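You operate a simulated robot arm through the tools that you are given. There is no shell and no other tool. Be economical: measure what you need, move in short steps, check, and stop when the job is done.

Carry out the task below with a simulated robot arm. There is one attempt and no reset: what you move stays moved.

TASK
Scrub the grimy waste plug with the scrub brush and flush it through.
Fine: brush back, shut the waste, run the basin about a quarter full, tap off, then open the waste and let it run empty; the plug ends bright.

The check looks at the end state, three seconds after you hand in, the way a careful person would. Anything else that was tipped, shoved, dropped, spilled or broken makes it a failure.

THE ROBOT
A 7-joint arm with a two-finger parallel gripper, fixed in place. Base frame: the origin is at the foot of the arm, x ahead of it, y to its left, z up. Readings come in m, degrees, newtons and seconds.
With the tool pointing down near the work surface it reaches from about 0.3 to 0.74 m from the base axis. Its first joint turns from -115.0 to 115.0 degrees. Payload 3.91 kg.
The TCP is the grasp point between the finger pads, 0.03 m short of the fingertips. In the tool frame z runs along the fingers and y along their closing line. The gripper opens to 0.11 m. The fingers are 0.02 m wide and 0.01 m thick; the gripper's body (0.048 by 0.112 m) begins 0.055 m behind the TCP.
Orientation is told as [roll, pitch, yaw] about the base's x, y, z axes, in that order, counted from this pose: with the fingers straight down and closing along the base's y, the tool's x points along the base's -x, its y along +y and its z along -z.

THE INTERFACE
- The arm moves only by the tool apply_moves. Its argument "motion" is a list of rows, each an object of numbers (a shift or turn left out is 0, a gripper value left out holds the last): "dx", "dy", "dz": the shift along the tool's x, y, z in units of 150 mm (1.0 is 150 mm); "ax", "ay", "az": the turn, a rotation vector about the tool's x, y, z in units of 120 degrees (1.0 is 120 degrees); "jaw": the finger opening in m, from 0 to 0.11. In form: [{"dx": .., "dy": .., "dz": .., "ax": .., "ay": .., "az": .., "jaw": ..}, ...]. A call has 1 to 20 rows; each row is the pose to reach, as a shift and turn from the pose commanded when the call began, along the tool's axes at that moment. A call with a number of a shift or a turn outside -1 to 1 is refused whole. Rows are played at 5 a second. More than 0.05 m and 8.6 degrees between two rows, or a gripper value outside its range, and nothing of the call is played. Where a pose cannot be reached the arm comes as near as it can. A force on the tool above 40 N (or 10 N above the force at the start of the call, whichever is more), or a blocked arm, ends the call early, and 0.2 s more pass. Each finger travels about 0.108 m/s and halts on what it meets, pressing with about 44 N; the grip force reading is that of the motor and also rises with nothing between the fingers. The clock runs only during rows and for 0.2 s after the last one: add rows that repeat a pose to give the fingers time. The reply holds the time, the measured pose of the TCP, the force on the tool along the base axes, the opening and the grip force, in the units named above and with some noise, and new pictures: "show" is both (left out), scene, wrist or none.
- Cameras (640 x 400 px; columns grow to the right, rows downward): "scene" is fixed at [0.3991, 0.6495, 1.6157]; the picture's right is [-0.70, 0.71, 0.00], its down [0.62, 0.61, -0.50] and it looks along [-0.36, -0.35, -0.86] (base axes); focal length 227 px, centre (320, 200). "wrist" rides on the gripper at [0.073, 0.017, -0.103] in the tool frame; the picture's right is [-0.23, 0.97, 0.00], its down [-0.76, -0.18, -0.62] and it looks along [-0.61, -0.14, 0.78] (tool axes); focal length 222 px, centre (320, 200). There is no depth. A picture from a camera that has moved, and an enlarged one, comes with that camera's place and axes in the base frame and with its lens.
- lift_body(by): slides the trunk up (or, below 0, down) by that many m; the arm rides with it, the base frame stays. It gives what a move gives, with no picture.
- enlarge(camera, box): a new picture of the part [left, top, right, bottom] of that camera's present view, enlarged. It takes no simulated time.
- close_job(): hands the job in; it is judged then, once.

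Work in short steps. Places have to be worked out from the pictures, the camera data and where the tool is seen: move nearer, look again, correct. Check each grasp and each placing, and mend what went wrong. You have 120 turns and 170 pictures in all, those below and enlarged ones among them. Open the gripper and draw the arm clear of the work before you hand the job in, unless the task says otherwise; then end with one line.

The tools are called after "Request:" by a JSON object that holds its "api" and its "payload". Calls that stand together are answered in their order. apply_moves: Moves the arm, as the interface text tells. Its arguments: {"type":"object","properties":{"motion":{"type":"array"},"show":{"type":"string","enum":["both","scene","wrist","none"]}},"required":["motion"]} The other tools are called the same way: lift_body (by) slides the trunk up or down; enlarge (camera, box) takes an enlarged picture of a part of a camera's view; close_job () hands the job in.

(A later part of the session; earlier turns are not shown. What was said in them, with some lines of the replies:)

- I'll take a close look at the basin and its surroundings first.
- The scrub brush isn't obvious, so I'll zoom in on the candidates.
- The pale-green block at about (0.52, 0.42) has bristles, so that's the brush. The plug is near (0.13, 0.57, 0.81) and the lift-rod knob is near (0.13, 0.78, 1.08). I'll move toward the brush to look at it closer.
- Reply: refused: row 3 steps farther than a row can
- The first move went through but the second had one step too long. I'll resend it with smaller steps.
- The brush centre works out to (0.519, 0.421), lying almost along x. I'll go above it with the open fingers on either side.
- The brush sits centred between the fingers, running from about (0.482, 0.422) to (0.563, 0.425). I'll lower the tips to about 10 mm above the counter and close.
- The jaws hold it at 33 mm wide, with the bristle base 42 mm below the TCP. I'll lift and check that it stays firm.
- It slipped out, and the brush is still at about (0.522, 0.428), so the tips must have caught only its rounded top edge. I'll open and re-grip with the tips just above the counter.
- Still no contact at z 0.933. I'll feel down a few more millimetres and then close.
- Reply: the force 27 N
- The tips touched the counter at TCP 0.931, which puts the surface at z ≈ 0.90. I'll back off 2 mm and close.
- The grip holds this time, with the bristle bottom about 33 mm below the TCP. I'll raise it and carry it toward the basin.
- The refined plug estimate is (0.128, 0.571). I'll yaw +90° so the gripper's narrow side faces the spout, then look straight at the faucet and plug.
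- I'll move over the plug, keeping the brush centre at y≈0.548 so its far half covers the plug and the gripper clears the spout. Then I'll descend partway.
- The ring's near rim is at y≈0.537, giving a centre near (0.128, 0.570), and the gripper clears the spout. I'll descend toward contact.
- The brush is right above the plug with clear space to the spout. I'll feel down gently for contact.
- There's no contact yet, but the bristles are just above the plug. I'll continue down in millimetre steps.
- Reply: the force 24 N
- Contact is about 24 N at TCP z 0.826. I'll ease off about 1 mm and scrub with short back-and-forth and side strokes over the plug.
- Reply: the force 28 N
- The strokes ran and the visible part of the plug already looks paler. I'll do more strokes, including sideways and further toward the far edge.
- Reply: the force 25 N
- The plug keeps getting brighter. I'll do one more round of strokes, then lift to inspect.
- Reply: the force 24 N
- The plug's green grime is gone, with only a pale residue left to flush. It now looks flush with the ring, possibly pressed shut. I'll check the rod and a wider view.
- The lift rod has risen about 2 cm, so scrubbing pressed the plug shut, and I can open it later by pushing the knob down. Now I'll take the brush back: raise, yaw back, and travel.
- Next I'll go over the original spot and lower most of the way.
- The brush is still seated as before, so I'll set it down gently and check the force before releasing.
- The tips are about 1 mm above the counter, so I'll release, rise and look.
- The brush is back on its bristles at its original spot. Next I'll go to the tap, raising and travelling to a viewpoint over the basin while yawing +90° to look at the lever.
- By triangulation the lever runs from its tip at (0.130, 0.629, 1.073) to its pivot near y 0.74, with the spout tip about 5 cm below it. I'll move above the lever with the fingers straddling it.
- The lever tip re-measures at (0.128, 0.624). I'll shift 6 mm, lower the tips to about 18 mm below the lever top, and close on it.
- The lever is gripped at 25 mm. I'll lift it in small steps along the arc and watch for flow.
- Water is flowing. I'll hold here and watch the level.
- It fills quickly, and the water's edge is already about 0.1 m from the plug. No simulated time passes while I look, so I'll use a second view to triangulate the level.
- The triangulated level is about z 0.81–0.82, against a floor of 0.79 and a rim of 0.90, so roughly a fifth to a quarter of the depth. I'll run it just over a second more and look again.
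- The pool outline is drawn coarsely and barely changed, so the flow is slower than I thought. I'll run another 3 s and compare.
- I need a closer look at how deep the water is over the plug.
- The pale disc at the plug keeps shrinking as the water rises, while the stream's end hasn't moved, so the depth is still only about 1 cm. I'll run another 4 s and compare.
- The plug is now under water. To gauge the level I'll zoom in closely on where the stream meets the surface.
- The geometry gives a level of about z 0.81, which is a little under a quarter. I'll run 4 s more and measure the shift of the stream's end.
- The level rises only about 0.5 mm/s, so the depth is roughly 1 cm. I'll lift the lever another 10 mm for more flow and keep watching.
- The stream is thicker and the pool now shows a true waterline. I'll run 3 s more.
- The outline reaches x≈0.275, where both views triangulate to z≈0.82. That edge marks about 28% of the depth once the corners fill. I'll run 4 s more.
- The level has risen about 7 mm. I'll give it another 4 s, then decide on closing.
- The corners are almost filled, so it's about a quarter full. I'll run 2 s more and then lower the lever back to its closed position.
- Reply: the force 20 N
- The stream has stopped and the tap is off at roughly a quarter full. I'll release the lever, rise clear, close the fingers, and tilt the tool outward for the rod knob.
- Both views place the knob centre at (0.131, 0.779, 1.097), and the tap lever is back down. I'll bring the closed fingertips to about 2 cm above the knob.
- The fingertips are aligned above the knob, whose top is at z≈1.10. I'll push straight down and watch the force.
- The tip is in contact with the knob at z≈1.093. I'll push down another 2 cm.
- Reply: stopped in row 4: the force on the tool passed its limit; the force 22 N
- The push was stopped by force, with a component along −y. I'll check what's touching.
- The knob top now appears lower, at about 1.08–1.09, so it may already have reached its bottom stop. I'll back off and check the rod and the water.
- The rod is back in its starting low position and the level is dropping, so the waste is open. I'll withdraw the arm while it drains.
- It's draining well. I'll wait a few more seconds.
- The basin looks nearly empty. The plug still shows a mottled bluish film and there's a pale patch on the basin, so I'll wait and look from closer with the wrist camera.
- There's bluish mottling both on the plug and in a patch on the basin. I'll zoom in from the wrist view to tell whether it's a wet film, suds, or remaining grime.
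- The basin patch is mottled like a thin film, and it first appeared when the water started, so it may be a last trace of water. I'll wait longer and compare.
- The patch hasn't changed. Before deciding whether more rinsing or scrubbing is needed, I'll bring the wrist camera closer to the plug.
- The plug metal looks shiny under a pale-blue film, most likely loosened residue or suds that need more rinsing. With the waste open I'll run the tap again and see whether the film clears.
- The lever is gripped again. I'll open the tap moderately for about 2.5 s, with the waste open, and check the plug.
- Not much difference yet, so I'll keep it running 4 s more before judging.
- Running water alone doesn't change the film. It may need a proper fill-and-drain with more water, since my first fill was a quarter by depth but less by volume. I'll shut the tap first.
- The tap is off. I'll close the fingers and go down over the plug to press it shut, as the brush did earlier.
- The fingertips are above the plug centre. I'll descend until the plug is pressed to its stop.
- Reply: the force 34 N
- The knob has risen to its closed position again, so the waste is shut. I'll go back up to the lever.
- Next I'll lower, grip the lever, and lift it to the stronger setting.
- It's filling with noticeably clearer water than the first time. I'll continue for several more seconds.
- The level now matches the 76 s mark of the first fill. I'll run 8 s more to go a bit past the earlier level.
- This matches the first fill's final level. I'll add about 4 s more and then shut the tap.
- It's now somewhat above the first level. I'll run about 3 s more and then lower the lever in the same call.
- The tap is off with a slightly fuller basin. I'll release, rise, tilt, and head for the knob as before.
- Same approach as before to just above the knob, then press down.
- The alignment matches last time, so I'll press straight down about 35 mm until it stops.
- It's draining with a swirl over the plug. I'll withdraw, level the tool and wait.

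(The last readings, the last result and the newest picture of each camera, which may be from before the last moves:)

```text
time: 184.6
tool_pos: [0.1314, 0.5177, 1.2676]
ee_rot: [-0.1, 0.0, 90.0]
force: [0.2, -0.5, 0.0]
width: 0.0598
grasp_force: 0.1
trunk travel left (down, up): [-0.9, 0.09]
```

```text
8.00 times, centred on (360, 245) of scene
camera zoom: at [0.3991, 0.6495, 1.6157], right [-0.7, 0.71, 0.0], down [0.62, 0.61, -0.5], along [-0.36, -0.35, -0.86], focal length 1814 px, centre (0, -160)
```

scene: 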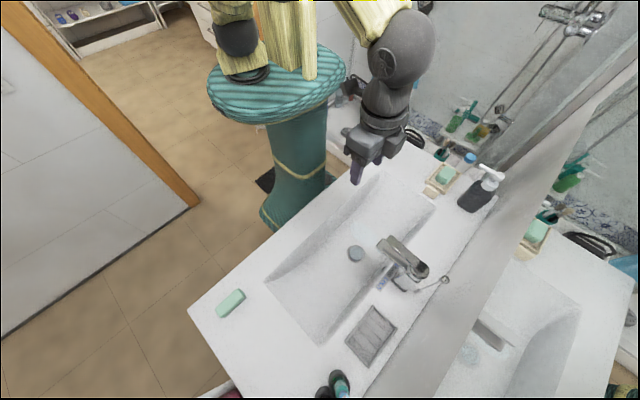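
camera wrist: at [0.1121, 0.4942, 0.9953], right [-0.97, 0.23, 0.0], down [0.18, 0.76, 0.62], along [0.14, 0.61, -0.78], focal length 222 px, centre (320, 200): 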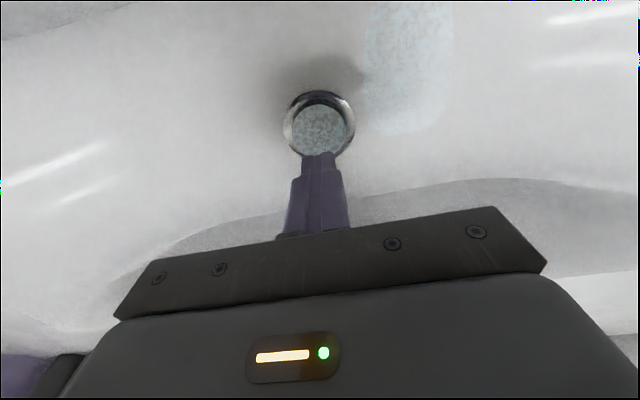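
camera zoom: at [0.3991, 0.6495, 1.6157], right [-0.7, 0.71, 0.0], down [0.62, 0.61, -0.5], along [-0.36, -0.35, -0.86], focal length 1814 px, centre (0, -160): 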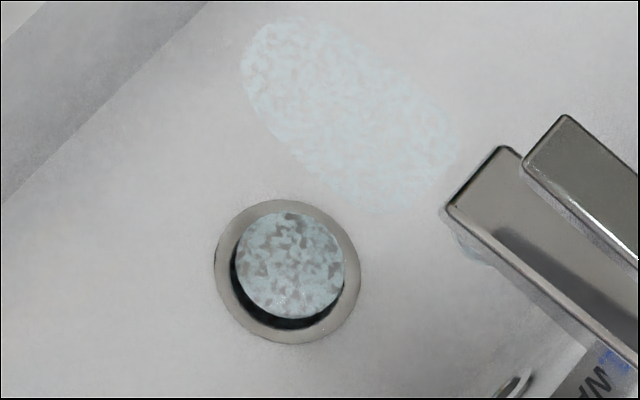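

Nothing changed after the second flush, so the pale mottling looks like a wet sheen: it was already faintly there at the start, and the wet basin has the same one. The metal underneath is grey and bright with no green grime, the basin is empty, the tap is off, and the waste is open. I'll open the gripper, draw the arm clear, and do a final check.

Request:
{"api": "apply_moves", "payload": {"motion": [{"jaw": 0.08, "dx": 0.15, "dz": -0.1}, {"jaw": 0.11, "dx": 0.35, "dz": -0.2}, {"dx": 0.55, "dz": -0.3}, {"dx": 0.6, "dz": -0.4}, {"dx": 0.6, "dz": -0.4}], "show": "both"}}

Request:
{"api": "enlarge", "payload": {"camera": "scene", "box": [190, 200, 470, 400]}}

```text
time: 185.8
tool_pos: [0.1311, 0.4284, 1.3275]
ee_rot: [-0.1, 0.0, 90.0]
force: [0.1, 0.6, 1.2]
width: 0.1098
grasp_force: 0.1
trunk travel left (down, up): [-0.9, 0.09]
camera wrist: at [0.115, 0.3559, 1.4313], right [-0.97, 0.23, 0.0], down [0.18, 0.76, 0.62], along [0.14, 0.61, -0.78], focal length 222 px, centre (320, 200)
```

scene: 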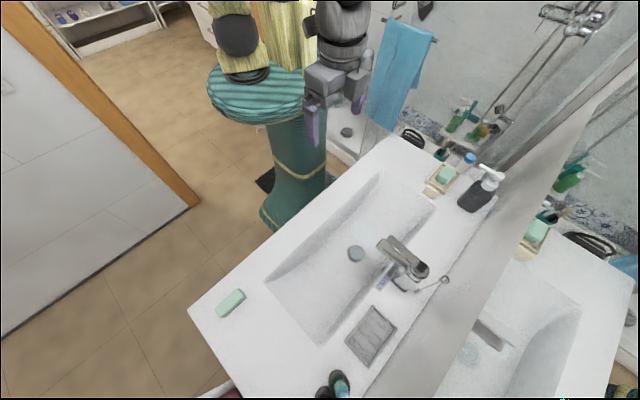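
wrist: 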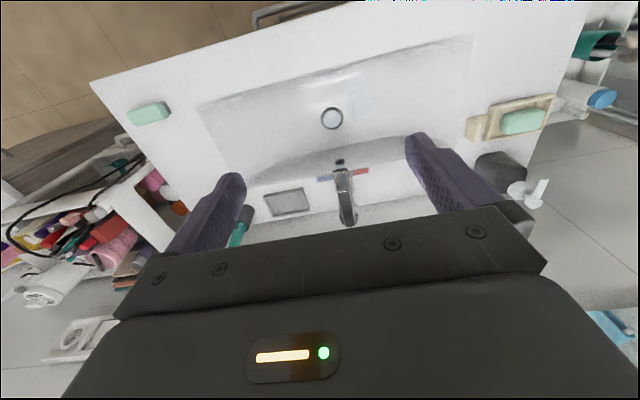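

```text
2.00 times, centred on (330, 300) of scene
camera zoom: at [0.3991, 0.6495, 1.6157], right [-0.7, 0.71, 0.0], down [0.62, 0.61, -0.5], along [-0.36, -0.35, -0.86], focal length 454 px, centre (300, 0)
```

zoom: 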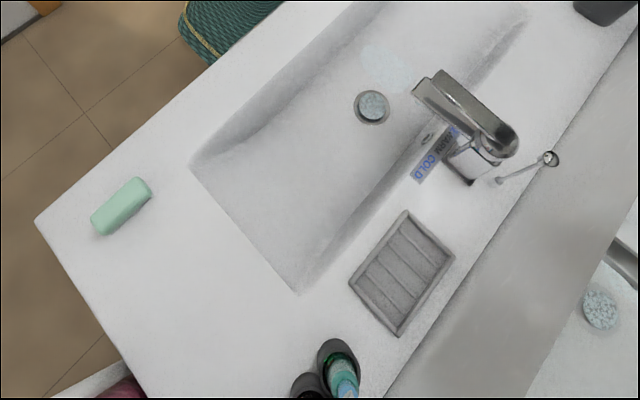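

Everything is in place: the brush is back, the tap is off, the waste is open, the basin is empty and the plug is bright. I'm handing in.

Request:
{"api": "close_job", "payload": {}}

```text
The job is handed in.
```

I scrubbed the plug clean of its green grime and flushed it through twice; a pale bluish mottling still shows on it, which I took for a wet sheen. The brush is back in its place, the tap is off, the waste is open and the basin is empty apart from a similar pale patch on its floor that didn't clear.
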